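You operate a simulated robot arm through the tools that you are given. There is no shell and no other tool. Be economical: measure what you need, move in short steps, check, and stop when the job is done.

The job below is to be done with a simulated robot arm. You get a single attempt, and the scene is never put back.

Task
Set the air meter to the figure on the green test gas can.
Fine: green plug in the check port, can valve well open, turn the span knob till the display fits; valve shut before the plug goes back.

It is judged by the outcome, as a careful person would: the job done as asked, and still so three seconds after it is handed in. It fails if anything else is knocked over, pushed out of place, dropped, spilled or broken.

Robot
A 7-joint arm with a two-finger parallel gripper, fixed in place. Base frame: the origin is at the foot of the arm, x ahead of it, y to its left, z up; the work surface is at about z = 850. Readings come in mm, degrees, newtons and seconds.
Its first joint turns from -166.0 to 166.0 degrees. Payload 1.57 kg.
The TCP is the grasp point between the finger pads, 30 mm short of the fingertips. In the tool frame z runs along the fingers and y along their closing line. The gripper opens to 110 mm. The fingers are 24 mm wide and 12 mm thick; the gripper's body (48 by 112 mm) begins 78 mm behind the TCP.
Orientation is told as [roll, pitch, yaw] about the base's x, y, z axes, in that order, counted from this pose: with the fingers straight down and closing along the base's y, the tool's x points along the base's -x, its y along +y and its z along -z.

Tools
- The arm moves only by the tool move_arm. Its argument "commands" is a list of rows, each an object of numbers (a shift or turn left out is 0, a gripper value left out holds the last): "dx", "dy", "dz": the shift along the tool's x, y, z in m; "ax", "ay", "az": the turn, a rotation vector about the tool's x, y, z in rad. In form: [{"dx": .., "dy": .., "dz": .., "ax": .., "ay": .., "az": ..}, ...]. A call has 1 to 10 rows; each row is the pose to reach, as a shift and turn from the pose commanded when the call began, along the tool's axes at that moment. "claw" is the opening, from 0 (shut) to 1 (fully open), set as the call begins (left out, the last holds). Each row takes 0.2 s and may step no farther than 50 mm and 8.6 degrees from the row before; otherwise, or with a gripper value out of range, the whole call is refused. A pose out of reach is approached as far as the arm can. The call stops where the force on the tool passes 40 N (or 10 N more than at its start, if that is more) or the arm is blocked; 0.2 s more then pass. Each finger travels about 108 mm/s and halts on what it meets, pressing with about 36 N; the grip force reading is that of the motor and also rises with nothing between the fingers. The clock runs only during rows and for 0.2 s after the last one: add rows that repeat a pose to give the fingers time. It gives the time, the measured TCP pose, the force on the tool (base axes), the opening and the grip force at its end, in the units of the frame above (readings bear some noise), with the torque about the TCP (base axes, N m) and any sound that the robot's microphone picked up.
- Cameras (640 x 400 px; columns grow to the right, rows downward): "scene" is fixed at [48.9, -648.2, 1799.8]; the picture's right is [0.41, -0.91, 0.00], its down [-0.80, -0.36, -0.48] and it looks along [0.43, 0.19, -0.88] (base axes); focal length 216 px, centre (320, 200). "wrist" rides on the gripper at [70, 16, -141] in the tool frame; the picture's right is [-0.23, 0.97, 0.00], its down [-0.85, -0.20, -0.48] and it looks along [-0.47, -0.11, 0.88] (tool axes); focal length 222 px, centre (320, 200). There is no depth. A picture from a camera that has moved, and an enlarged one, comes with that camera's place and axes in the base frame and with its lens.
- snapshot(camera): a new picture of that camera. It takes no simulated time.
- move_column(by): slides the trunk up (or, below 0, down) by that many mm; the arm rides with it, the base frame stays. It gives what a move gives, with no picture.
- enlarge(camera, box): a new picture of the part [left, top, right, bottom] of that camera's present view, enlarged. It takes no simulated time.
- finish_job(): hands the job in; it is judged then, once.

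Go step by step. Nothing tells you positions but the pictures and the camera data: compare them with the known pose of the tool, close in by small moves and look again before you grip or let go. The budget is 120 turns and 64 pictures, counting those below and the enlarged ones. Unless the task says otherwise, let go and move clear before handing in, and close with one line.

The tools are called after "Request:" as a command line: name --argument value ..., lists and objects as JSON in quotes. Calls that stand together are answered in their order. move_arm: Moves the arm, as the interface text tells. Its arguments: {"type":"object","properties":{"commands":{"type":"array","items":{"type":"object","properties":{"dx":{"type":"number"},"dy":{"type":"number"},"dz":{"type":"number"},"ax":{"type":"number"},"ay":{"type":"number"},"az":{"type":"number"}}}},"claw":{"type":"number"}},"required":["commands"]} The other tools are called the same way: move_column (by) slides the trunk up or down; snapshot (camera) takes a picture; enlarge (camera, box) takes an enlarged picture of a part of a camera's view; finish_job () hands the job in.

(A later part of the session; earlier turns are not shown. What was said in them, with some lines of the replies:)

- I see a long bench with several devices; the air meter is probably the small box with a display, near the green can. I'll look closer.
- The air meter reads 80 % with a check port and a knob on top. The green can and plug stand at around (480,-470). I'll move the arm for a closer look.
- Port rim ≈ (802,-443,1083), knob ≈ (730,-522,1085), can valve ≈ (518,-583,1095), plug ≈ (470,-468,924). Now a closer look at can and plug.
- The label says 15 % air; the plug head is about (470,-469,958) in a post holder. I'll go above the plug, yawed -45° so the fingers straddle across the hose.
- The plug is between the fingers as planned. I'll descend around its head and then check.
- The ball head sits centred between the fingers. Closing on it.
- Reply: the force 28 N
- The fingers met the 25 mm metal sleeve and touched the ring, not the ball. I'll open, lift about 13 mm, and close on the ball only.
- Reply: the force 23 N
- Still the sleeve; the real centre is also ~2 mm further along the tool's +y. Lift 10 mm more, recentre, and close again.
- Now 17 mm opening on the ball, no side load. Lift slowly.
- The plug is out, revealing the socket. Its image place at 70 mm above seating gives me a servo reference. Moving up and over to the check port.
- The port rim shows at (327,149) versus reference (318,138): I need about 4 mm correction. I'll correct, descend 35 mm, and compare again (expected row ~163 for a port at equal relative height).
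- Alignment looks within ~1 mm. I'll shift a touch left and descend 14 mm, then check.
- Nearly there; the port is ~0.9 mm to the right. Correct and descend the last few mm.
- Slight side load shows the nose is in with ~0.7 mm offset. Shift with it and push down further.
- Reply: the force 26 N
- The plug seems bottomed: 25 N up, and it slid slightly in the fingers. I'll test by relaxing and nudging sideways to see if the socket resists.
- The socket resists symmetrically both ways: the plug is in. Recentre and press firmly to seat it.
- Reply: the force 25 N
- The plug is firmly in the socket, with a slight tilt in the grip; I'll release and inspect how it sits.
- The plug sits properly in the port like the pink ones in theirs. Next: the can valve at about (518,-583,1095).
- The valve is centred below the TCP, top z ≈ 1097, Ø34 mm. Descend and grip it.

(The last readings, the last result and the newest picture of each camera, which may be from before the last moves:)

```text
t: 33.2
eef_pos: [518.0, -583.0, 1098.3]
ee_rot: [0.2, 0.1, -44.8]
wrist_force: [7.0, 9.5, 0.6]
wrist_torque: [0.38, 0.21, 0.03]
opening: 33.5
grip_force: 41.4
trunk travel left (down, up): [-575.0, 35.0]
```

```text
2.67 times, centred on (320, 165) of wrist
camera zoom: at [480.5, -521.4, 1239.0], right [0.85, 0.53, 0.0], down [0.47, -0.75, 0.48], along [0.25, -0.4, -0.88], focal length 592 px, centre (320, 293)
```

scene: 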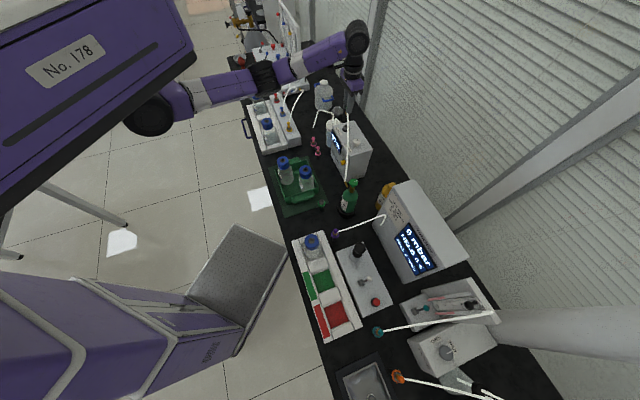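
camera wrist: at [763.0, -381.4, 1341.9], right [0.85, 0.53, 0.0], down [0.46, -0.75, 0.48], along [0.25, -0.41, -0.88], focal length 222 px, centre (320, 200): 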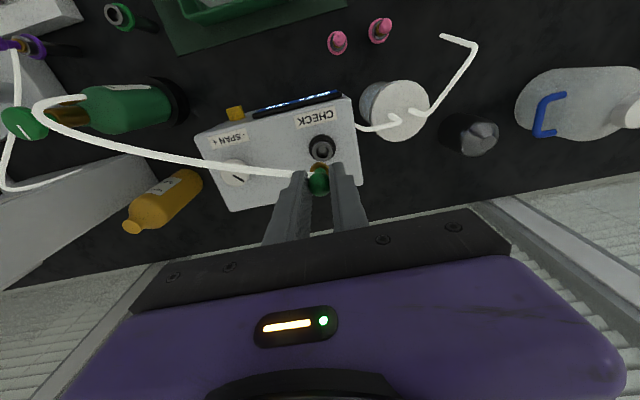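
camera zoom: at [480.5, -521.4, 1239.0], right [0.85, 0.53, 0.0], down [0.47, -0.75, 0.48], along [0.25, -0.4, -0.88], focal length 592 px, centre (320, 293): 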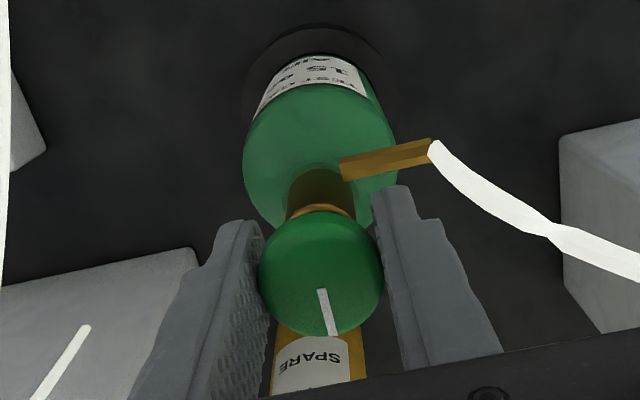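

Gripped at 33.5 mm. Turn counter-clockwise in steps (tool az negative), nudging 1 mm to relieve side load.

Request:
move_arm --commands '[{"dy": 0.001, "az": 0}, {"dy": 0.001, "az": -0.12}, {"dy": 0.001, "az": -0.24}, {"dy": 0.001, "az": -0.36}, {"dy": 0.001, "az": -0.48}, {"dy": 0.001, "az": -0.6}, {"dy": 0.001, "az": -0.72}, {"dy": 0.001, "az": -0.84}]'

Request:
enlarge --camera "scene" --box '[315, 115, 375, 215]'

```text
t: 35.0
eef_pos: [518.1, -583.5, 1098.4]
ee_rot: [-0.1, 0.0, 3.4]
wrist_force: [7.9, -13.1, -2.8]
wrist_torque: [-0.23, -0.82, -0.01]
opening: 33.4
grip_force: 41.5
trunk travel left (down, up): [-575.0, 35.0]
```

```text
4.00 times, centred on (345, 165) of scene
camera zoom: at [48.9, -648.2, 1799.8], right [0.41, -0.91, 0.0], down [-0.8, -0.36, -0.48], along [0.43, 0.19, -0.88], focal length 863 px, centre (220, 340)
```

zoom: 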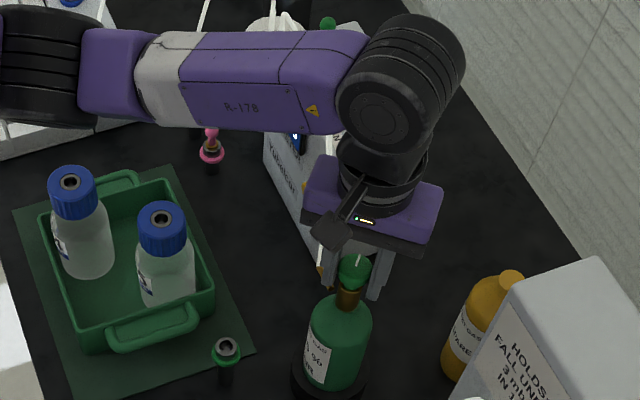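

The valve mark rotates with the gripper. Continue turning CCW.

Request:
move_arm --commands '[{"dy": -0.001, "az": 0}, {"dy": -0.001, "az": -0.14}, {"dy": -0.001, "az": -0.28}, {"dy": -0.001, "az": -0.42}, {"dy": -0.001, "az": -0.56}, {"dy": -0.001, "az": -0.7}, {"dy": -0.001, "az": -0.84}, {"dy": -0.001, "az": -0.98}, {"dy": -0.001, "az": -1.12}, {"dy": -0.001, "az": -1.26}]'

Request:
enlarge --camera "scene" --box '[315, 115, 375, 215]'

```text
t: 37.2
eef_pos: [519.6, -583.9, 1098.1]
ee_rot: [0.1, -0.1, 75.6]
wrist_force: [12.4, -20.4, -2.5]
wrist_torque: [-0.13, -0.08, 0.02]
opening: 33.7
grip_force: 41.1
trunk travel left (down, up): [-575.0, 35.0]
```

```text
4.00 times, centred on (345, 165) of scene
camera zoom: at [48.9, -648.2, 1799.8], right [0.41, -0.91, 0.0], down [-0.8, -0.36, -0.48], along [0.43, 0.19, -0.88], focal length 863 px, centre (220, 340)
```

zoom: 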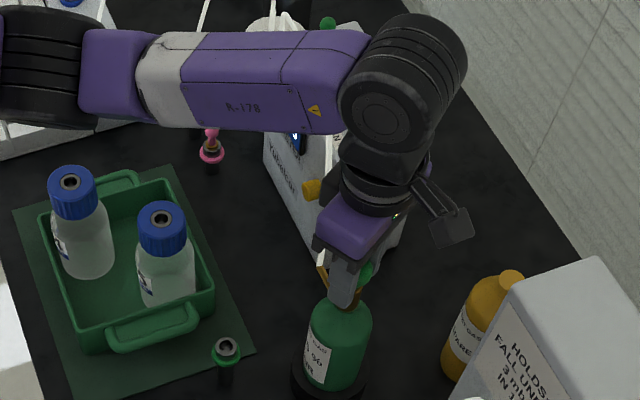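

Turned 120° CCW. Relieve the side load, release, lift and check the display and the mark.

Request:
move_arm --commands '[{"dx": 0.001, "dy": -0.001}, {"dx": 0.001, "dy": -0.001}]'

Request:
move_arm --claw 0.6 --commands '[{"dz": 0.0}, {"dz": 0.0}, {"dz": -0.03}, {"dz": -0.06}, {"dz": -0.1}]'

Request:
snapshot --camera "wrist"

Request:
enlarge --camera "scene" --box '[315, 115, 375, 215]'

```text
t: 37.8
eef_pos: [520.0, -584.3, 1099.2]
ee_rot: [0.0, -0.1, 75.3]
wrist_force: [10.5, -9.2, -0.9]
wrist_torque: [-0.67, 0.26, 0.0]
opening: 33.3
grip_force: 41.2
trunk travel left (down, up): [-575.0, 35.0]
```

```text
t: 39.0
eef_pos: [537.9, -606.1, 1192.3]
ee_rot: [0.1, 0.0, 75.3]
wrist_force: [0.0, -0.6, 0.2]
wrist_torque: [0.02, -0.02, 0.02]
opening: 66.1
grip_force: 0.0
out of reach, approached as far as the arm can: row 3, 4, 5
trunk travel left (down, up): [-575.0, 35.0]
```

```text
20 pictures are left
camera wrist: at [503.5, -668.5, 1331.2], right [-0.88, 0.47, 0.0], down [0.41, 0.78, 0.48], along [0.22, 0.42, -0.88], focal length 222 px, centre (320, 200)
```

wrist: 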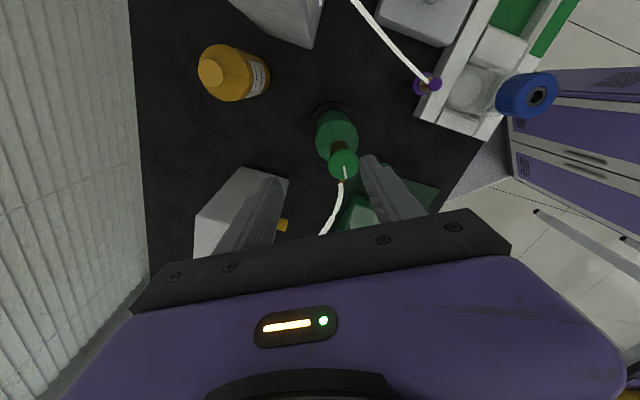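

```text
4.00 times, centred on (345, 165) of scene
camera zoom: at [48.9, -648.2, 1799.8], right [0.41, -0.91, 0.0], down [-0.8, -0.36, -0.48], along [0.43, 0.19, -0.88], focal length 863 px, centre (220, 340)
```

zoom: 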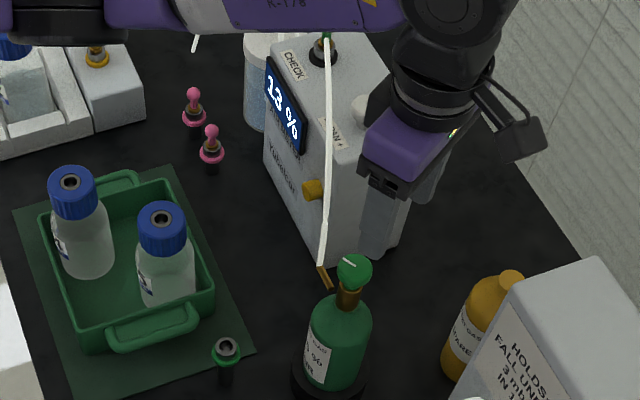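

The display now reads 13 %, so gas flows. To be "well open", I'll regrip and turn further; first unwinding the wrist above the can.

Request:
move_arm --commands '[{"az": 0.14}, {"az": 0.28}, {"az": 0.42}, {"az": 0.56}, {"az": 0.7}, {"az": 0.84}, {"az": 0.98}, {"az": 1.12}, {"az": 1.26}, {"az": 1.4}]'

Request:
move_arm --commands '[{"az": 0.14}, {"az": 0.28}, {"az": 0.42}, {"az": 0.56}, {"az": 0.7}, {"az": 0.7}]'

```text
t: 41.2
eef_pos: [539.5, -606.3, 1192.5]
ee_rot: [0.0, 0.0, -5.0]
wrist_force: [0.7, -0.6, 0.4]
wrist_torque: [0.0, -0.01, -0.01]
opening: 66.1
grip_force: 0.0
trunk travel left (down, up): [-575.0, 35.0]
```

```text
t: 42.6
eef_pos: [538.0, -607.6, 1191.7]
ee_rot: [0.0, 0.1, -45.0]
wrist_force: [0.0, 0.5, -0.6]
wrist_torque: [-0.04, -0.03, 0.0]
opening: 65.9
grip_force: 0.1
trunk travel left (down, up): [-575.0, 35.0]
```

Request:
move_arm --commands '[{"dx": 0.015, "dy": 0.0014}, {"dx": 0.0304, "dy": 0.0028}, {"dx": 0.0304, "dy": 0.0028, "dz": 0.02}, {"dx": 0.0304, "dy": 0.0028, "dz": 0.04}, {"dx": 0.0304, "dy": 0.0028, "dz": 0.04}]'

```text
t: 43.8
eef_pos: [518.7, -584.6, 1150.1]
ee_rot: [-0.1, 0.0, -44.9]
wrist_force: [-0.1, -0.5, -0.1]
wrist_torque: [0.0, -0.01, 0.01]
opening: 65.9
grip_force: 0.0
trunk travel left (down, up): [-575.0, 35.0]
```

Request:
move_arm --commands '[{"dx": 0.001, "dy": 0.0007, "dz": 0.025}, {"dx": 0.001, "dy": 0.0007, "dz": 0.045}, {"dx": 0.001, "dy": 0.0007, "dz": 0.052}, {"dx": 0.001, "dy": 0.0007, "dz": 0.052}]'

Request:
move_arm --claw 0.2 --commands '[{"dz": 0.0}, {"dz": 0.0}, {"dz": 0.0}]'

Request:
move_arm --commands '[{"az": -0.14}, {"az": -0.28}, {"az": -0.42}, {"az": -0.56}, {"az": -0.7}, {"az": -0.84}, {"az": -0.98}, {"az": -1.12}, {"az": -1.26}, {"az": -1.4}]'

Request:
enlarge --camera "scene" --box '[315, 115, 375, 215]'

```text
t: 44.8
eef_pos: [519.0, -582.2, 1099.1]
ee_rot: [0.0, 0.0, -44.9]
wrist_force: [-0.6, 1.1, 1.0]
wrist_torque: [0.0, -0.02, -0.01]
opening: 66.2
grip_force: 0.1
trunk travel left (down, up): [-575.0, 35.0]
```

```text
t: 45.6
eef_pos: [518.9, -583.9, 1099.8]
ee_rot: [-0.1, 0.0, -44.9]
wrist_force: [1.6, 1.3, -1.9]
wrist_torque: [0.03, -0.06, -0.02]
opening: 33.6
grip_force: 41.2
trunk travel left (down, up): [-575.0, 35.0]
```

```text
t: 47.8
eef_pos: [518.4, -583.8, 1099.3]
ee_rot: [-0.2, 0.1, 35.3]
wrist_force: [5.5, -26.8, -0.7]
wrist_torque: [-0.25, -0.01, -0.49]
opening: 33.5
grip_force: 41.6
trunk travel left (down, up): [-575.0, 35.0]
```

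```text
4.00 times, centred on (345, 165) of scene
camera zoom: at [48.9, -648.2, 1799.8], right [0.41, -0.91, 0.0], down [-0.8, -0.36, -0.48], along [0.43, 0.19, -0.88], focal length 863 px, centre (220, 340)
```

zoom: 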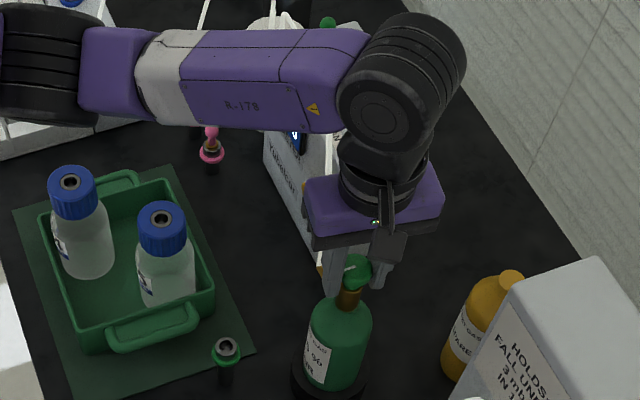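

A torque of −0.5 Nm shows the stop: fully open. Release and lift.

Request:
move_arm --claw 0.6 --commands '[{"dz": 0.0}, {"dz": 0.0}, {"dz": 0.0}]'

Request:
move_arm --commands '[{"dz": -0.02}, {"dz": -0.04}, {"dz": -0.06}, {"dz": -0.06}]'

```text
t: 48.6
eef_pos: [518.9, -582.0, 1098.7]
ee_rot: [0.0, 0.1, 35.4]
wrist_force: [0.7, -0.5, 0.5]
wrist_torque: [-0.01, 0.01, -0.02]
opening: 66.2
grip_force: 0.0
trunk travel left (down, up): [-575.0, 35.0]
```

```text
t: 49.6
eef_pos: [517.2, -580.8, 1159.4]
ee_rot: [0.0, 0.0, 35.3]
wrist_force: [0.3, 0.5, 0.6]
wrist_torque: [0.02, -0.04, 0.01]
opening: 66.0
grip_force: 0.1
trunk travel left (down, up): [-575.0, 35.0]
```

Now rotate back to yaw −45° while rising, then go over the span knob at about (729,-522).

Request:
move_arm --commands '[{"az": 0.14, "dz": -0.01}, {"az": 0.28, "dz": -0.02}, {"az": 0.42, "dz": -0.03}, {"az": 0.56, "dz": -0.04}, {"az": 0.7, "dz": -0.05}, {"az": 0.84, "dz": -0.05}, {"az": 0.98, "dz": -0.05}, {"az": 1.12, "dz": -0.05}, {"az": 1.26, "dz": -0.05}, {"az": 1.4, "dz": -0.05}]'

```text
t: 51.8
eef_pos: [518.1, -583.0, 1210.3]
ee_rot: [0.1, 0.0, -45.1]
wrist_force: [0.0, 0.4, 0.2]
wrist_torque: [0.03, 0.01, 0.0]
opening: 66.1
grip_force: 0.1
trunk travel left (down, up): [-575.0, 35.0]
```

Request:
move_arm --commands '[{"dx": -0.021, "dy": 0.038}, {"dx": -0.042, "dy": 0.077}, {"dx": -0.063, "dy": 0.115}, {"dx": -0.084, "dy": 0.153}, {"dx": -0.106, "dy": 0.192}, {"dx": -0.106, "dy": 0.192, "dz": 0.025}, {"dx": -0.106, "dy": 0.192, "dz": 0.045}, {"dx": -0.106, "dy": 0.192, "dz": 0.045}]'

Request:
snapshot --camera "wrist"

Request:
enlarge --camera "scene" --box '[315, 105, 385, 175]'

```text
t: 53.6
eef_pos: [729.0, -519.3, 1163.9]
ee_rot: [0.0, 0.0, -44.9]
wrist_force: [0.2, 0.7, -0.1]
wrist_torque: [0.03, 0.01, 0.05]
opening: 66.0
grip_force: 0.1
trunk travel left (down, up): [-575.0, 35.0]
```

```text
17 pictures are left
camera wrist: at [690.9, -458.2, 1304.8], right [0.85, 0.53, 0.0], down [0.46, -0.75, 0.48], along [0.25, -0.41, -0.88], focal length 222 px, centre (320, 200)
```

wrist: 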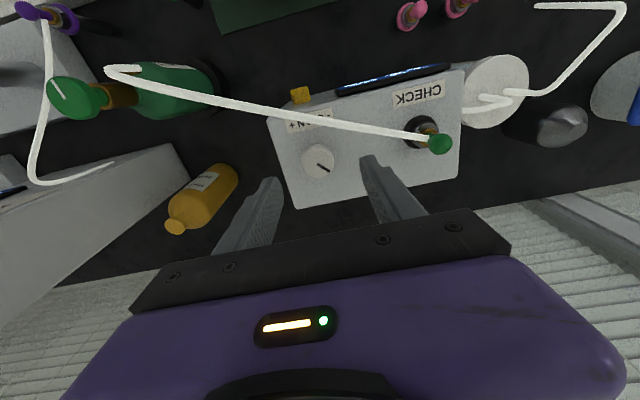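

```text
5.71 times, centred on (350, 140) of scene
camera zoom: at [48.9, -648.2, 1799.8], right [0.41, -0.91, 0.0], down [-0.8, -0.36, -0.48], along [0.43, 0.19, -0.88], focal length 1233 px, centre (149, 543)
```

zoom: 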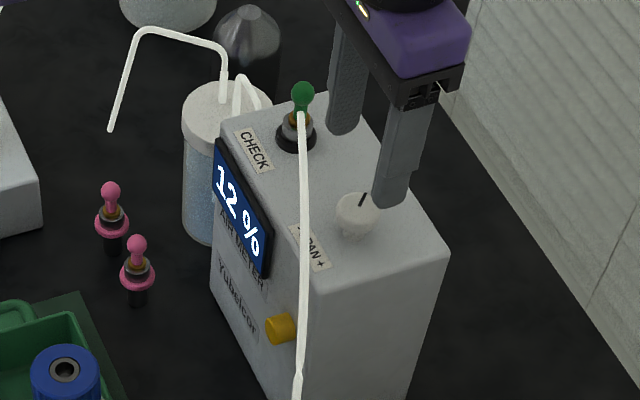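

The display (now 12 %) is visible to the scene camera here. Descend on the knob with a small left correction and grip it.

Request:
move_arm --commands '[{"dy": -0.0017, "dz": 0.02}, {"dy": -0.0017, "dz": 0.04}, {"dy": -0.0017, "dz": 0.052}, {"dy": -0.0017, "dz": 0.058}, {"dy": -0.0017, "dz": 0.058}]'

Request:
enlarge --camera "wrist" --box '[250, 100, 390, 240]'

```text
t: 54.8
eef_pos: [726.9, -522.3, 1105.7]
ee_rot: [-0.1, 0.0, -45.0]
wrist_force: [0.4, 0.2, -0.3]
wrist_torque: [0.02, 0.02, 0.04]
opening: 66.1
grip_force: 0.0
trunk travel left (down, up): [-575.0, 35.0]
```

```text
2.86 times, centred on (320, 170) of wrist
camera zoom: at [688.2, -460.7, 1246.5], right [0.85, 0.53, 0.0], down [0.46, -0.75, 0.48], along [0.25, -0.41, -0.88], focal length 635 px, centre (320, 286)
```

zoom: 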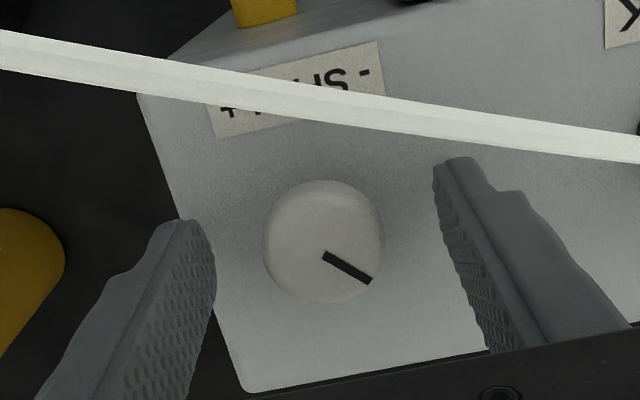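

Centred on the knob. Close.

Request:
move_arm --claw 0.2 --commands '[{"dz": 0.001}, {"dz": 0.001}, {"dz": 0.001}]'

Request:
move_arm --commands '[{"az": 0.06}, {"az": 0.12}, {"az": 0.175}, {"az": 0.175}]'

Request:
enlarge --camera "scene" --box '[315, 105, 385, 175]'

```text
t: 55.6
eef_pos: [727.7, -522.5, 1105.8]
ee_rot: [0.1, 0.0, -44.9]
wrist_force: [2.6, 1.6, 5.6]
wrist_torque: [0.4, 0.34, 0.0]
opening: 33.2
grip_force: 41.8
trunk travel left (down, up): [-575.0, 35.0]
```

```text
t: 56.6
eef_pos: [727.7, -522.5, 1105.2]
ee_rot: [-0.1, 0.1, -55.0]
wrist_force: [-1.7, 6.2, 2.7]
wrist_torque: [-0.34, -0.36, 0.0]
opening: 33.3
grip_force: 41.6
trunk travel left (down, up): [-575.0, 35.0]
```

```text
5.71 times, centred on (350, 140) of scene
camera zoom: at [48.9, -648.2, 1799.8], right [0.41, -0.91, 0.0], down [-0.8, -0.36, -0.48], along [0.43, 0.19, -0.88], focal length 1233 px, centre (149, 543)
```

zoom: 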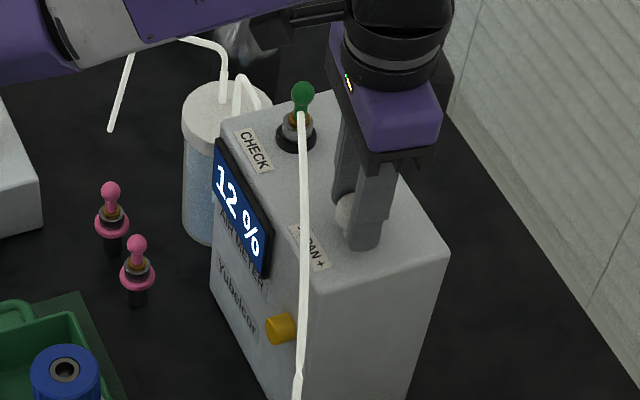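

Still 12 % after 10° clockwise; display visible. Turn 30° more.

Request:
move_arm --commands '[{"az": 0.1}, {"az": 0.2}, {"az": 0.3}, {"az": 0.4}, {"az": 0.5}, {"az": 0.5}, {"az": 0.5}]'

Request:
enlarge --camera "scene" --box '[315, 105, 385, 175]'

```text
t: 58.2
eef_pos: [728.7, -521.8, 1104.9]
ee_rot: [0.1, -0.1, -83.6]
wrist_force: [4.6, 5.5, -2.7]
wrist_torque: [-0.91, -0.14, 0.0]
opening: 33.2
grip_force: 41.4
trunk travel left (down, up): [-575.0, 35.0]
```

```text
5.71 times, centred on (350, 140) of scene
camera zoom: at [48.9, -648.2, 1799.8], right [0.41, -0.91, 0.0], down [-0.8, -0.36, -0.48], along [0.43, 0.19, -0.88], focal length 1233 px, centre (149, 543)
```

zoom: 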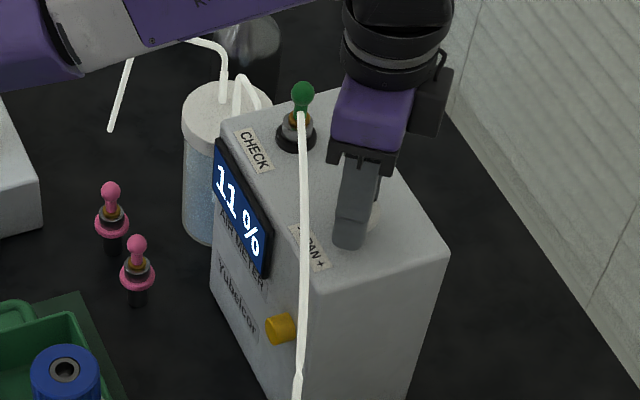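

The reading went to 11 %, so clockwise seems to lower it. Turn counter-clockwise 80°.

Request:
move_arm --commands '[{"az": -0.14}, {"az": -0.28}, {"az": -0.42}, {"az": -0.56}, {"az": -0.7}, {"az": -0.84}, {"az": -0.98}, {"az": -1.12}, {"az": -1.26}, {"az": -1.4}]'

Request:
move_arm --commands '[{"az": 0}, {"az": 0}, {"az": 0}, {"az": 0}, {"az": 0}]'

Request:
enlarge --camera "scene" --box '[315, 105, 385, 175]'

```text
t: 60.4
eef_pos: [727.9, -522.4, 1105.6]
ee_rot: [0.1, 0.0, -3.2]
wrist_force: [-10.0, 4.0, -2.8]
wrist_torque: [-0.08, -0.07, 0.02]
opening: 33.2
grip_force: 41.4
trunk travel left (down, up): [-575.0, 35.0]
```

```text
t: 61.6
eef_pos: [726.8, -522.5, 1104.9]
ee_rot: [0.1, 0.1, -3.5]
wrist_force: [-16.2, 2.4, -6.6]
wrist_torque: [0.03, -0.19, 0.01]
opening: 33.3
grip_force: 40.9
trunk travel left (down, up): [-575.0, 35.0]
```

```text
5.71 times, centred on (350, 140) of scene
camera zoom: at [48.9, -648.2, 1799.8], right [0.41, -0.91, 0.0], down [-0.8, -0.36, -0.48], along [0.43, 0.19, -0.88], focal length 1233 px, centre (149, 543)
```

zoom: 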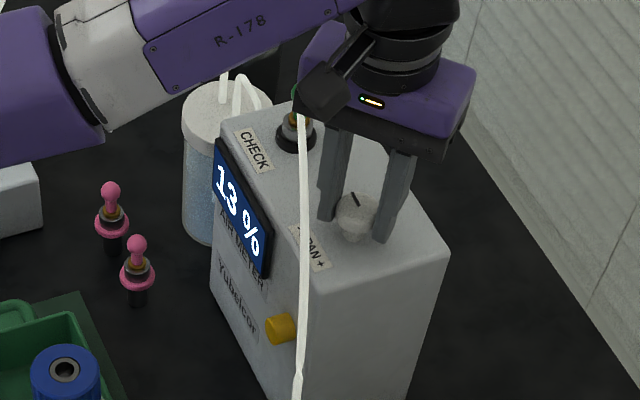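

CCW raises it (about 40° per %). Turn another 70°.

Request:
move_arm --commands '[{"dx": 0.001, "az": -0.12}, {"dx": 0.001, "az": -0.24}, {"dx": 0.001, "az": -0.36}, {"dx": 0.001, "az": -0.48}, {"dx": 0.001, "az": -0.6}, {"dx": 0.001, "az": -0.72}, {"dx": 0.001, "az": -0.84}, {"dx": 0.001, "az": -0.96}, {"dx": 0.001, "az": -1.08}, {"dx": 0.001, "az": -1.2}]'

Request:
move_arm --commands '[{"az": 0}, {"az": 0}, {"az": 0}, {"az": 0}, {"az": 0}, {"az": 0}, {"az": 0}]'

Request:
enlarge --camera "scene" --box '[315, 105, 385, 175]'

```text
t: 63.8
eef_pos: [728.2, -523.8, 1105.4]
ee_rot: [-0.3, 0.2, 65.4]
wrist_force: [4.3, -30.3, -6.4]
wrist_torque: [-0.17, -0.14, -0.04]
opening: 33.3
grip_force: 41.6
trunk travel left (down, up): [-575.0, 35.0]
```

```text
t: 65.4
eef_pos: [728.1, -524.8, 1105.2]
ee_rot: [-0.3, 0.1, 65.3]
wrist_force: [6.3, -30.8, 6.1]
wrist_torque: [-0.49, -0.21, -0.04]
opening: 33.6
grip_force: 41.5
trunk travel left (down, up): [-575.0, 35.0]
```

```text
5.71 times, centred on (350, 140) of scene
camera zoom: at [48.9, -648.2, 1799.8], right [0.41, -0.91, 0.0], down [-0.8, -0.36, -0.48], along [0.43, 0.19, -0.88], focal length 1233 px, centre (149, 543)
```

zoom: 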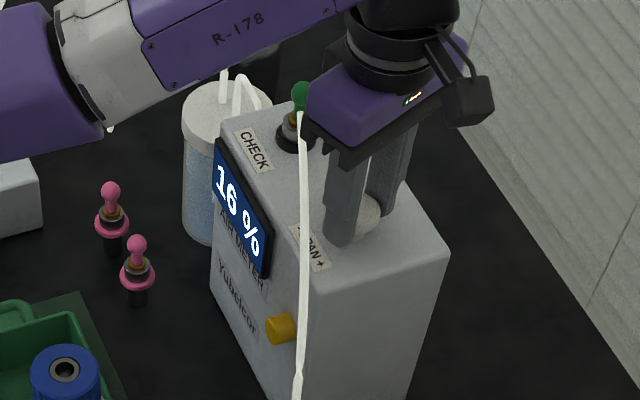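

16 % now, slightly over. Turn back ~20° and relieve the side load.

Request:
move_arm --commands '[{"dx": 0.0012, "dy": -0.0006, "az": 0.06}, {"dx": 0.0012, "dy": -0.0006, "az": 0.12}, {"dx": 0.0012, "dy": -0.0006, "az": 0.18}, {"dx": 0.0012, "dy": -0.0006, "az": 0.24}, {"dx": 0.0012, "dy": -0.0006, "az": 0.3}, {"dx": 0.0012, "dy": -0.0006, "az": 0.35}, {"dx": 0.0012, "dy": -0.0006, "az": 0.35}]'

Request:
move_arm --commands '[{"az": 0}, {"az": 0}, {"az": 0}, {"az": 0}, {"az": 0}, {"az": 0}, {"az": 0}, {"az": 0}, {"az": 0}, {"az": 0}]'

Request:
enlarge --camera "scene" --box '[315, 105, 385, 175]'

```text
t: 67.0
eef_pos: [727.5, -523.9, 1105.7]
ee_rot: [0.0, 0.1, 45.3]
wrist_force: [7.3, -14.7, 7.6]
wrist_torque: [-1.06, 0.26, 0.01]
opening: 33.0
grip_force: 41.2
trunk travel left (down, up): [-575.0, 35.0]
```

```text
t: 69.2
eef_pos: [727.8, -524.0, 1105.0]
ee_rot: [0.0, 0.0, 45.3]
wrist_force: [9.3, -11.8, 2.5]
wrist_torque: [0.14, -0.6, -0.03]
opening: 33.5
grip_force: 41.5
trunk travel left (down, up): [-575.0, 35.0]
```

```text
5.71 times, centred on (350, 140) of scene
camera zoom: at [48.9, -648.2, 1799.8], right [0.41, -0.91, 0.0], down [-0.8, -0.36, -0.48], along [0.43, 0.19, -0.88], focal length 1233 px, centre (149, 543)
```

zoom: 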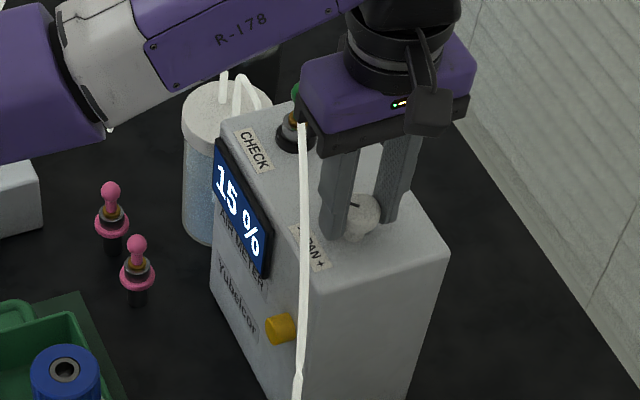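

The display fits: 15 %. Release the knob, lift and go close the valve.

Request:
move_arm --claw 0.6 --commands '[{"dz": 0.0}, {"dz": 0.0}, {"dz": 0.0}]'

Request:
move_arm --commands '[{"dz": -0.02}, {"dz": -0.04}, {"dz": -0.065}, {"dz": -0.09}, {"dz": -0.09}]'

Request:
enlarge --camera "scene" --box '[315, 105, 385, 205]'

```text
t: 70.0
eef_pos: [726.8, -524.3, 1105.2]
ee_rot: [0.1, 0.0, 45.4]
wrist_force: [-0.6, -0.3, 0.2]
wrist_torque: [-0.01, 0.0, -0.01]
opening: 66.0
grip_force: 0.1
trunk travel left (down, up): [-575.0, 35.0]
```

```text
t: 71.2
eef_pos: [727.0, -524.3, 1197.0]
ee_rot: [0.0, 0.0, 45.3]
wrist_force: [-0.6, -0.7, -0.4]
wrist_torque: [-0.01, -0.01, 0.05]
opening: 66.0
grip_force: 0.1
trunk travel left (down, up): [-575.0, 35.0]
```

```text
4.00 times, centred on (350, 155) of scene
camera zoom: at [48.9, -648.2, 1799.8], right [0.41, -0.91, 0.0], down [-0.8, -0.36, -0.48], along [0.43, 0.19, -0.88], focal length 863 px, centre (200, 380)
```

zoom: 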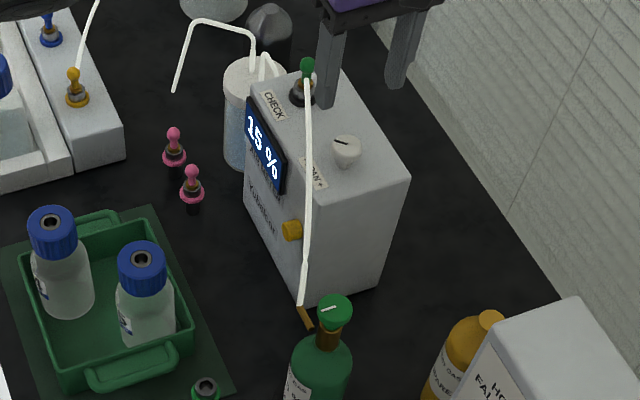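

Request:
move_arm --commands '[{"dx": 0.031, "dy": 0.018, "az": 0.04}, {"dx": 0.063, "dy": 0.036, "az": 0.08}, {"dx": 0.094, "dy": 0.053, "az": 0.13}, {"dx": 0.126, "dy": 0.071, "az": 0.17}, {"dx": 0.157, "dy": 0.089, "az": 0.22}, {"dx": 0.1885, "dy": 0.1068, "az": 0.26}, {"dx": 0.1885, "dy": 0.1068, "dz": 0.025, "az": 0.26}, {"dx": 0.1885, "dy": 0.1068, "dz": 0.047, "az": 0.26}, {"dx": 0.1885, "dy": 0.1068, "dz": 0.047, "az": 0.26}]'

```text
t: 73.2
eef_pos: [518.1, -582.5, 1147.5]
ee_rot: [-0.1, -0.1, 30.4]
wrist_force: [-0.9, -0.1, 1.0]
wrist_torque: [-0.03, -0.02, 0.0]
opening: 66.1
grip_force: 0.0
trunk travel left (down, up): [-575.0, 35.0]
```

Request:
move_arm --commands '[{"dz": 0.02}, {"dz": 0.04}, {"dz": 0.049}, {"dz": 0.049}]'

Request:
move_arm --claw 0.2 --commands '[{"dz": 0.0}, {"dz": 0.0}, {"dz": 0.0}]'

Request:
move_arm --commands '[{"az": 0.13}, {"az": 0.26}, {"az": 0.39}, {"az": 0.52}, {"az": 0.65}, {"az": 0.78}, {"az": 0.91}, {"az": 1.04}, {"az": 1.17}, {"az": 1.3}]'

```text
t: 74.2
eef_pos: [519.7, -580.5, 1099.3]
ee_rot: [0.0, 0.0, 30.5]
wrist_force: [-0.5, -1.1, 0.5]
wrist_torque: [0.0, 0.0, 0.01]
opening: 65.9
grip_force: 0.0
trunk travel left (down, up): [-575.0, 35.0]
```

```text
t: 75.0
eef_pos: [519.3, -583.1, 1099.5]
ee_rot: [-0.1, 0.0, 30.3]
wrist_force: [6.1, -11.3, -2.9]
wrist_torque: [-0.34, 0.03, -0.02]
opening: 33.8
grip_force: 41.3
trunk travel left (down, up): [-575.0, 35.0]
```

```text
t: 77.2
eef_pos: [519.3, -582.7, 1099.8]
ee_rot: [0.0, 0.1, -44.2]
wrist_force: [11.3, -17.3, 5.1]
wrist_torque: [-0.53, -0.65, 0.01]
opening: 33.4
grip_force: 41.2
trunk travel left (down, up): [-575.0, 35.0]
```

Request:
move_arm --commands '[{"dx": -0.0014, "az": 0.0}, {"dx": -0.0014, "az": 0.14}, {"dx": -0.0014, "az": 0.28}, {"dx": -0.0014, "az": 0.42}, {"dx": -0.0014, "az": 0.56}, {"dx": -0.0014, "az": 0.7}, {"dx": -0.0014, "az": 0.84}, {"dx": -0.0014, "az": 0.98}, {"dx": -0.0014, "az": 1.12}]'

```text
t: 79.2
eef_pos: [521.3, -581.7, 1099.1]
ee_rot: [0.0, 0.1, -108.3]
wrist_force: [7.4, 3.1, -2.0]
wrist_torque: [0.78, -0.22, -0.02]
opening: 33.6
grip_force: 41.3
trunk travel left (down, up): [-575.0, 35.0]
```

Request:
move_arm --commands '[{"az": 0.1}, {"az": 0.2}, {"az": 0.3}, {"az": 0.4}, {"az": 0.5}]'

Request:
enlarge --camera "scene" --box '[315, 105, 385, 205]'

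```text
t: 80.4
eef_pos: [520.1, -582.5, 1098.7]
ee_rot: [0.1, 0.0, -136.9]
wrist_force: [11.2, 5.1, -5.9]
wrist_torque: [0.71, -0.67, 0.0]
opening: 33.4
grip_force: 41.3
trunk travel left (down, up): [-575.0, 35.0]
```

```text
4.00 times, centred on (350, 155) of scene
camera zoom: at [48.9, -648.2, 1799.8], right [0.41, -0.91, 0.0], down [-0.8, -0.36, -0.48], along [0.43, 0.19, -0.88], focal length 863 px, centre (200, 380)
```

zoom: 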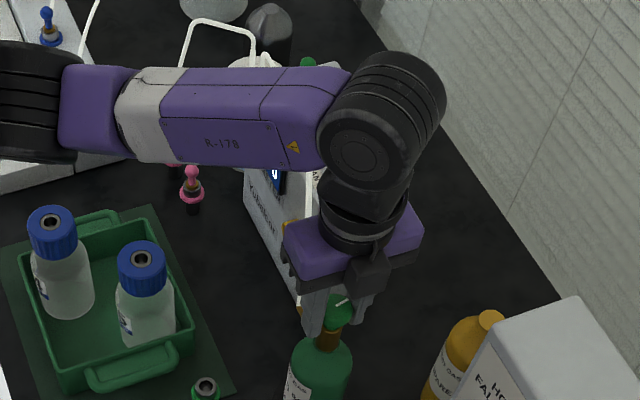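

The mark is almost back at its original direction; turn a little more to the stop.

Request:
move_arm --commands '[{"az": 0.08}, {"az": 0.16}, {"az": 0.24}, {"az": 0.32}, {"az": 0.4}]'

```text
t: 81.6
eef_pos: [517.6, -583.2, 1099.9]
ee_rot: [0.0, -0.1, -160.2]
wrist_force: [-0.5, 5.4, -5.2]
wrist_torque: [0.01, -0.33, 0.32]
opening: 33.5
grip_force: 41.5
trunk travel left (down, up): [-575.0, 35.0]
```

Torque +0.3 Nm: closed stop. Release, lift, and check the mark and display.

Request:
move_arm --claw 0.6 --commands '[{"dz": 0.0}, {"dz": 0.0}, {"dz": 0.0}]'

Request:
move_arm --commands '[{"dz": -0.02}, {"dz": -0.04}, {"dz": -0.06}, {"dz": -0.06}]'

Request:
move_arm --commands '[{"az": -0.14, "dz": -0.01}, {"az": -0.28, "dz": -0.03}, {"az": -0.42, "dz": -0.05}, {"az": -0.56, "dz": -0.07}, {"az": -0.7, "dz": -0.07}, {"az": -0.84, "dz": -0.07}, {"az": -0.98, "dz": -0.07}, {"az": -1.12, "dz": -0.07}, {"az": -1.26, "dz": -0.07}, {"az": -1.4, "dz": -0.07}]'

```text
t: 82.4
eef_pos: [520.4, -584.0, 1098.5]
ee_rot: [0.0, 0.0, -159.8]
wrist_force: [0.3, 0.8, 0.2]
wrist_torque: [0.01, -0.03, -0.01]
opening: 66.1
grip_force: 0.1
trunk travel left (down, up): [-575.0, 35.0]
```

```text
t: 83.4
eef_pos: [520.2, -583.5, 1160.2]
ee_rot: [0.0, -0.1, -159.8]
wrist_force: [-0.1, 0.0, 0.3]
wrist_torque: [0.0, 0.0, -0.02]
opening: 66.1
grip_force: 0.1
trunk travel left (down, up): [-575.0, 35.0]
```

```text
t: 85.6
eef_pos: [520.2, -583.1, 1229.6]
ee_rot: [0.0, 0.0, -79.6]
wrist_force: [-0.7, 0.5, -0.9]
wrist_torque: [-0.01, -0.02, 0.01]
opening: 65.9
grip_force: 0.1
trunk travel left (down, up): [-575.0, 35.0]
```

Request:
move_arm --claw 0.4 --commands '[{"dx": 0.0108, "dy": 0.0383, "az": -0.075}, {"dx": 0.0215, "dy": 0.0766, "az": -0.15}, {"dx": 0.0322, "dy": 0.1148, "az": -0.226}, {"dx": 0.043, "dy": 0.1531, "az": -0.302}, {"dx": 0.0537, "dy": 0.1914, "az": -0.378}, {"dx": 0.0644, "dy": 0.2297, "az": -0.453}, {"dx": 0.0752, "dy": 0.268, "az": -0.529}, {"dx": 0.0859, "dy": 0.3062, "az": -0.604}, {"dx": 0.0859, "dy": 0.3062, "dz": 0.025, "az": -0.604}, {"dx": 0.0859, "dy": 0.3062, "dz": 0.054, "az": -0.604}]'

Request:
enlarge --camera "wrist" --box '[230, 100, 410, 240]'

Request:
enlarge --camera "scene" --box '[315, 115, 385, 215]'

```text
t: 87.8
eef_pos: [806.5, -443.4, 1177.7]
ee_rot: [-0.1, 0.0, -45.0]
wrist_force: [-0.1, -0.4, 0.5]
wrist_torque: [0.0, 0.02, 0.0]
opening: 44.2
grip_force: 0.0
trunk travel left (down, up): [-575.0, 35.0]
```

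```text
2.86 times, centred on (320, 170) of wrist
camera zoom: at [767.3, -382.2, 1317.4], right [0.85, 0.53, 0.0], down [0.46, -0.75, 0.48], along [0.25, -0.41, -0.88], focal length 635 px, centre (320, 286)
```

zoom: 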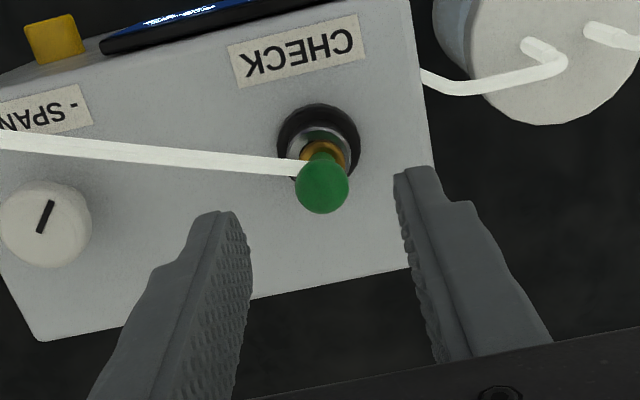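

```text
4.00 times, centred on (350, 165) of scene
camera zoom: at [48.9, -648.2, 1799.8], right [0.41, -0.91, 0.0], down [-0.8, -0.36, -0.48], along [0.43, 0.19, -0.88], focal length 863 px, centre (200, 340)
```

zoom: 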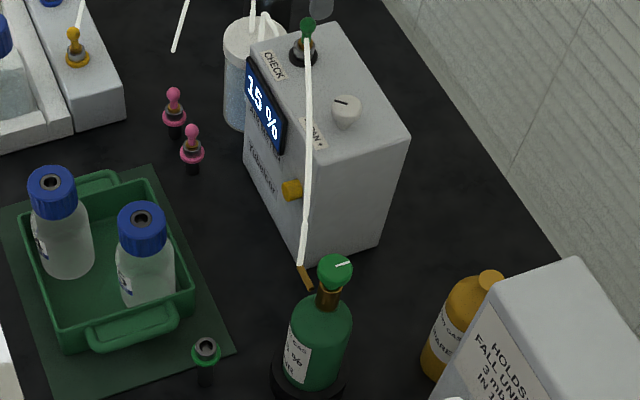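

Valve mark is back to its start, display holds at 15 %. Now grip the plug ball and pull it.

Request:
move_arm --commands '[{"dz": 0.02}, {"dz": 0.04}, {"dz": 0.0525}, {"dz": 0.0525}]'

Request:
move_arm --claw 0 --commands '[{"dz": 0.0}, {"dz": 0.0}, {"dz": 0.0}]'

```text
t: 88.8
eef_pos: [804.6, -444.4, 1121.9]
ee_rot: [0.0, 0.1, -45.0]
wrist_force: [-0.3, 0.4, -0.4]
wrist_torque: [-0.02, -0.01, 0.0]
opening: 44.4
grip_force: 0.1
trunk travel left (down, up): [-575.0, 35.0]
```

```text
t: 89.6
eef_pos: [805.3, -444.0, 1121.7]
ee_rot: [0.0, 0.0, -44.9]
wrist_force: [-0.2, 0.6, 0.6]
wrist_torque: [-0.02, 0.02, 0.0]
opening: 17.2
grip_force: 31.7
trunk travel left (down, up): [-575.0, 35.0]
```

Request:
move_arm --commands '[{"dz": 0.0}, {"dz": -0.01}, {"dz": -0.025}, {"dz": -0.05}, {"dz": -0.08}, {"dz": -0.08}]'

Request:
enlarge --camera "wrist" --box '[230, 100, 410, 240]'

```text
t: 91.0
eef_pos: [804.6, -443.9, 1200.7]
ee_rot: [0.0, -0.1, -45.0]
wrist_force: [-0.5, -0.3, -0.3]
wrist_torque: [0.02, -0.02, 0.0]
opening: 17.3
grip_force: 32.8
trunk travel left (down, up): [-575.0, 35.0]
```

```text
2.86 times, centred on (320, 170) of wrist
camera zoom: at [766.2, -383.1, 1341.8], right [0.85, 0.53, 0.0], down [0.46, -0.75, 0.48], along [0.25, -0.41, -0.88], focal length 635 px, centre (320, 286)
```

zoom: 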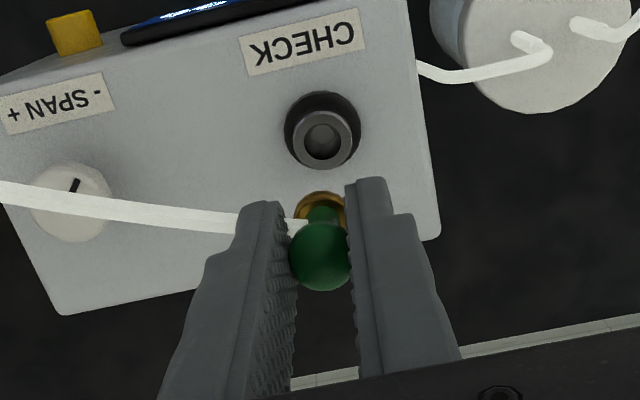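

The plug is out; its current socket image reference is (323,140) at 78 mm above seat. Carry it back over the green holder.

Request:
move_arm --commands '[{"dx": 0.0275, "dy": -0.0318}, {"dx": 0.0549, "dy": -0.0636}, {"dx": 0.0823, "dy": -0.0954}, {"dx": 0.1098, "dy": -0.1272}, {"dx": 0.1372, "dy": -0.1589}, {"dx": 0.1646, "dy": -0.1907}, {"dx": 0.192, "dy": -0.2225}, {"dx": 0.2195, "dy": -0.2543}, {"dx": 0.2195, "dy": -0.2543}]'

Request:
move_arm --commands '[{"dz": 0.04}, {"dz": 0.08}, {"dz": 0.12}, {"dz": 0.1447}, {"dz": 0.1447}]'

Request:
enlarge --camera "wrist" --box '[230, 100, 410, 240]'

```text
t: 93.0
eef_pos: [469.5, -469.7, 1202.7]
ee_rot: [0.0, 0.0, -45.0]
wrist_force: [0.7, 0.3, -1.3]
wrist_torque: [0.01, 0.03, -0.01]
opening: 17.2
grip_force: 31.9
trunk travel left (down, up): [-575.0, 35.0]
```

```text
t: 94.2
eef_pos: [469.1, -468.2, 1058.2]
ee_rot: [0.0, 0.0, -45.1]
wrist_force: [0.2, 0.2, -0.6]
wrist_torque: [0.02, 0.0, 0.0]
opening: 17.2
grip_force: 32.5
trunk travel left (down, up): [-575.0, 35.0]
```

```text
2.86 times, centred on (320, 170) of wrist
camera zoom: at [431.5, -407.7, 1198.7], right [0.85, 0.53, 0.0], down [0.46, -0.75, 0.48], along [0.25, -0.41, -0.88], focal length 635 px, centre (320, 286)
```

zoom: 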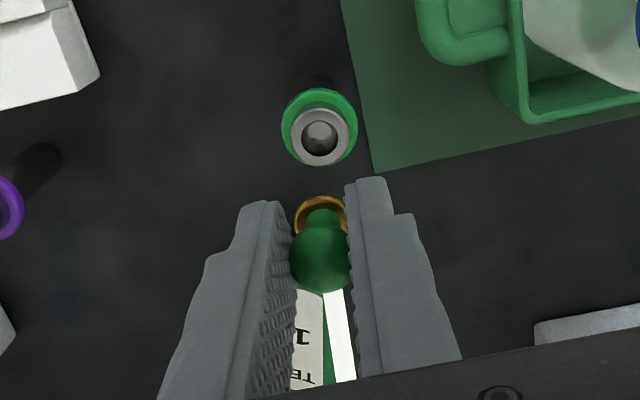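

Almost aligned. Small correction and descend to just above engagement.

Request:
move_arm --commands '[{"dx": 0.001, "dy": -0.0004, "dz": 0.02}, {"dx": 0.001, "dy": -0.0004, "dz": 0.04}, {"dx": 0.001, "dy": -0.0004, "dz": 0.055}, {"dx": 0.001, "dy": -0.0004, "dz": 0.06}, {"dx": 0.001, "dy": -0.0004, "dz": 0.06}]'

Request:
enlarge --camera "wrist" --box '[285, 130, 355, 185]'

```text
t: 95.4
eef_pos: [468.5, -466.4, 997.8]
ee_rot: [-0.1, 0.1, -45.0]
wrist_force: [-0.5, 0.2, -1.0]
wrist_torque: [0.01, -0.01, -0.01]
opening: 17.0
grip_force: 32.1
trunk travel left (down, up): [-575.0, 35.0]
```

```text
7.27 times, centred on (320, 158) of wrist
camera zoom: at [430.8, -405.8, 1138.2], right [0.85, 0.53, 0.0], down [0.46, -0.75, 0.48], along [0.25, -0.41, -0.88], focal length 1615 px, centre (320, 509)
```

zoom: 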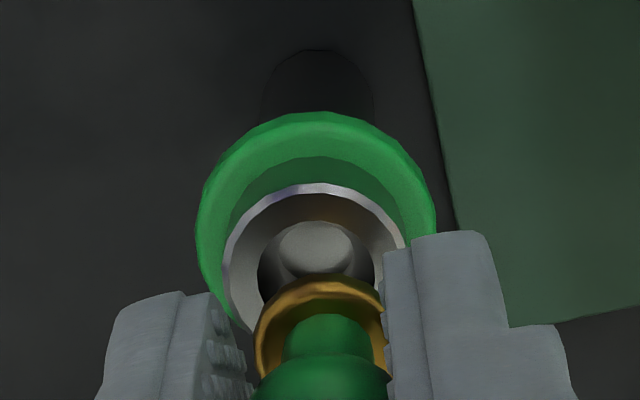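

Request:
move_arm --commands '[{"dy": -0.0006, "dz": 0.003}, {"dy": -0.0006, "dz": 0.006}, {"dy": -0.0006, "dz": 0.009}, {"dy": -0.0006, "dz": 0.012}, {"dy": -0.0006, "dz": 0.012}]'

Request:
enlarge --camera "wrist" --box '[285, 130, 355, 185]'

```text
t: 96.6
eef_pos: [468.7, -468.5, 985.4]
ee_rot: [0.0, 0.0, -44.9]
wrist_force: [0.2, -0.5, -0.7]
wrist_torque: [0.03, 0.02, 0.02]
opening: 17.1
grip_force: 31.9
trunk travel left (down, up): [-575.0, 35.0]
```

```text
7.27 times, centred on (320, 158) of wrist
camera zoom: at [430.3, -406.6, 1126.0], right [0.85, 0.53, 0.0], down [0.46, -0.75, 0.48], along [0.25, -0.41, -0.88], focal length 1615 px, centre (320, 509)
```

zoom: 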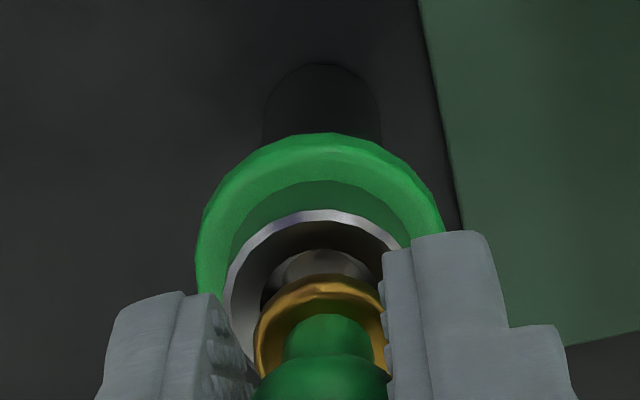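

Columns aligned. Continue down with force monitoring.

Request:
move_arm --commands '[{"dz": 0.002}, {"dz": 0.004}, {"dz": 0.006}, {"dz": 0.008}, {"dz": 0.008}]'

```text
t: 97.8
eef_pos: [469.2, -468.0, 977.4]
ee_rot: [0.1, -0.1, -45.0]
wrist_force: [-0.4, 1.1, 0.8]
wrist_torque: [-0.02, -0.01, 0.03]
opening: 17.3
grip_force: 32.2
trunk travel left (down, up): [-575.0, 35.0]
```

Request:
move_arm --commands '[{"dz": 0.0015}, {"dz": 0.003}, {"dz": 0.0045}, {"dz": 0.006}, {"dz": 0.006}]'

```text
t: 99.0
eef_pos: [469.2, -469.0, 973.2]
ee_rot: [-0.1, -0.3, -45.1]
wrist_force: [-3.8, -3.5, 25.4]
wrist_torque: [-0.16, -0.01, 0.03]
opening: 17.3
grip_force: 32.1
trunk travel left (down, up): [-575.0, 35.0]
```

25 N upward near expected seat height. Nudge test along the closing direction plus a picture.

Request:
move_arm --commands '[{"dz": -0.002}, {"dz": -0.002, "dy": 0.003}, {"dz": -0.002, "dy": 0.003}]'

Request:
enlarge --camera "wrist" --box '[285, 130, 355, 185]'

```text
t: 99.8
eef_pos: [471.3, -465.1, 974.0]
ee_rot: [-0.1, 0.1, -45.0]
wrist_force: [-4.4, -6.9, 6.1]
wrist_torque: [-0.26, 0.11, -0.02]
opening: 17.4
grip_force: 32.2
trunk travel left (down, up): [-575.0, 35.0]
```

```text
7.27 times, centred on (320, 158) of wrist
camera zoom: at [432.2, -404.4, 1114.3], right [0.85, 0.53, 0.0], down [0.46, -0.75, 0.48], along [0.25, -0.41, -0.88], focal length 1615 px, centre (320, 509)
```

zoom: 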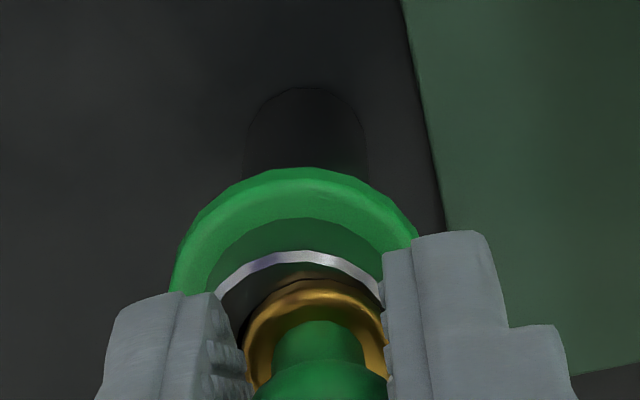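

Collar depth matches the original seated view and the socket resists. Recentre, press once more, then release.

Request:
move_arm --commands '[{"dy": -0.003}, {"dy": -0.003, "dz": 0.002}, {"dy": -0.003, "dz": 0.004}, {"dy": -0.003, "dz": 0.005}, {"dy": -0.003, "dz": 0.005}]'

Request:
move_arm --claw 0.35 --commands '[{"dz": 0}, {"dz": 0}, {"dz": 0}]'

Request:
move_arm --commands '[{"dz": -0.015}, {"dz": -0.035}, {"dz": -0.06}, {"dz": -0.1}, {"dz": -0.14}, {"dz": -0.14}]'

Request:
enlarge --camera "wrist" --box '[265, 90, 375, 200]'

```text
t: 101.0
eef_pos: [469.2, -467.4, 971.0]
ee_rot: [0.0, -0.2, -44.9]
wrist_force: [3.8, 3.2, 26.2]
wrist_torque: [-0.04, -0.12, 0.01]
opening: 17.3
grip_force: 32.6
trunk travel left (down, up): [-575.0, 35.0]
```

```text
t: 101.8
eef_pos: [467.5, -468.6, 969.7]
ee_rot: [0.0, 0.0, -45.1]
wrist_force: [-0.4, 0.5, 0.1]
wrist_torque: [0.0, 0.03, 0.02]
opening: 38.7
grip_force: 0.2
trunk travel left (down, up): [-575.0, 35.0]
```

```text
t: 103.2
eef_pos: [469.0, -466.8, 1109.1]
ee_rot: [0.1, 0.0, -45.1]
wrist_force: [0.3, 0.2, -0.7]
wrist_torque: [0.01, 0.03, 0.0]
opening: 38.4
grip_force: 0.0
trunk travel left (down, up): [-575.0, 35.0]
```

```text
3.64 times, centred on (320, 145) of wrist
camera zoom: at [430.1, -406.0, 1250.2], right [0.85, 0.53, 0.0], down [0.46, -0.75, 0.48], along [0.25, -0.41, -0.88], focal length 808 px, centre (320, 400)
```

zoom: 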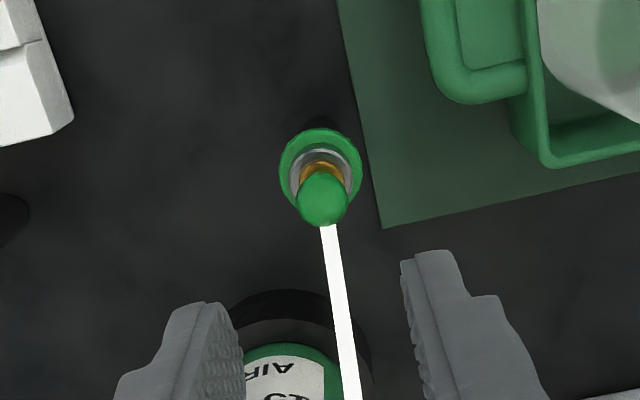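

The plug is seated in its holder as at the start. I'll raise the arm clear and take a last look at the meter and can.

Request:
move_arm --commands '[{"dz": -0.04}, {"dz": -0.08}, {"dz": -0.12}, {"dz": -0.12}]'

Request:
enlarge --camera "scene" --box '[305, 110, 385, 225]'

```text
t: 104.2
eef_pos: [468.1, -467.3, 1229.4]
ee_rot: [0.0, 0.0, -45.0]
wrist_force: [0.8, 0.1, -0.5]
wrist_torque: [-0.02, -0.02, 0.03]
opening: 38.3
grip_force: 0.0
trunk travel left (down, up): [-575.0, 35.0]
```

```text
refused: no pictures are left
```

The plug is back in its holder, the valve was turned to its closed stop, and the arm is clear. No pictures are left, so I'm handing in without the last look.

Request:
finish_job

```text
The job is handed in.
```

The air meter is set to the can's 15 %: it read 15 % with the valve open, and still did after I turned the valve to its closed stop and before I moved the plug back to its holder. I ran out of pictures, so I did not see the display again after pulling the plug.
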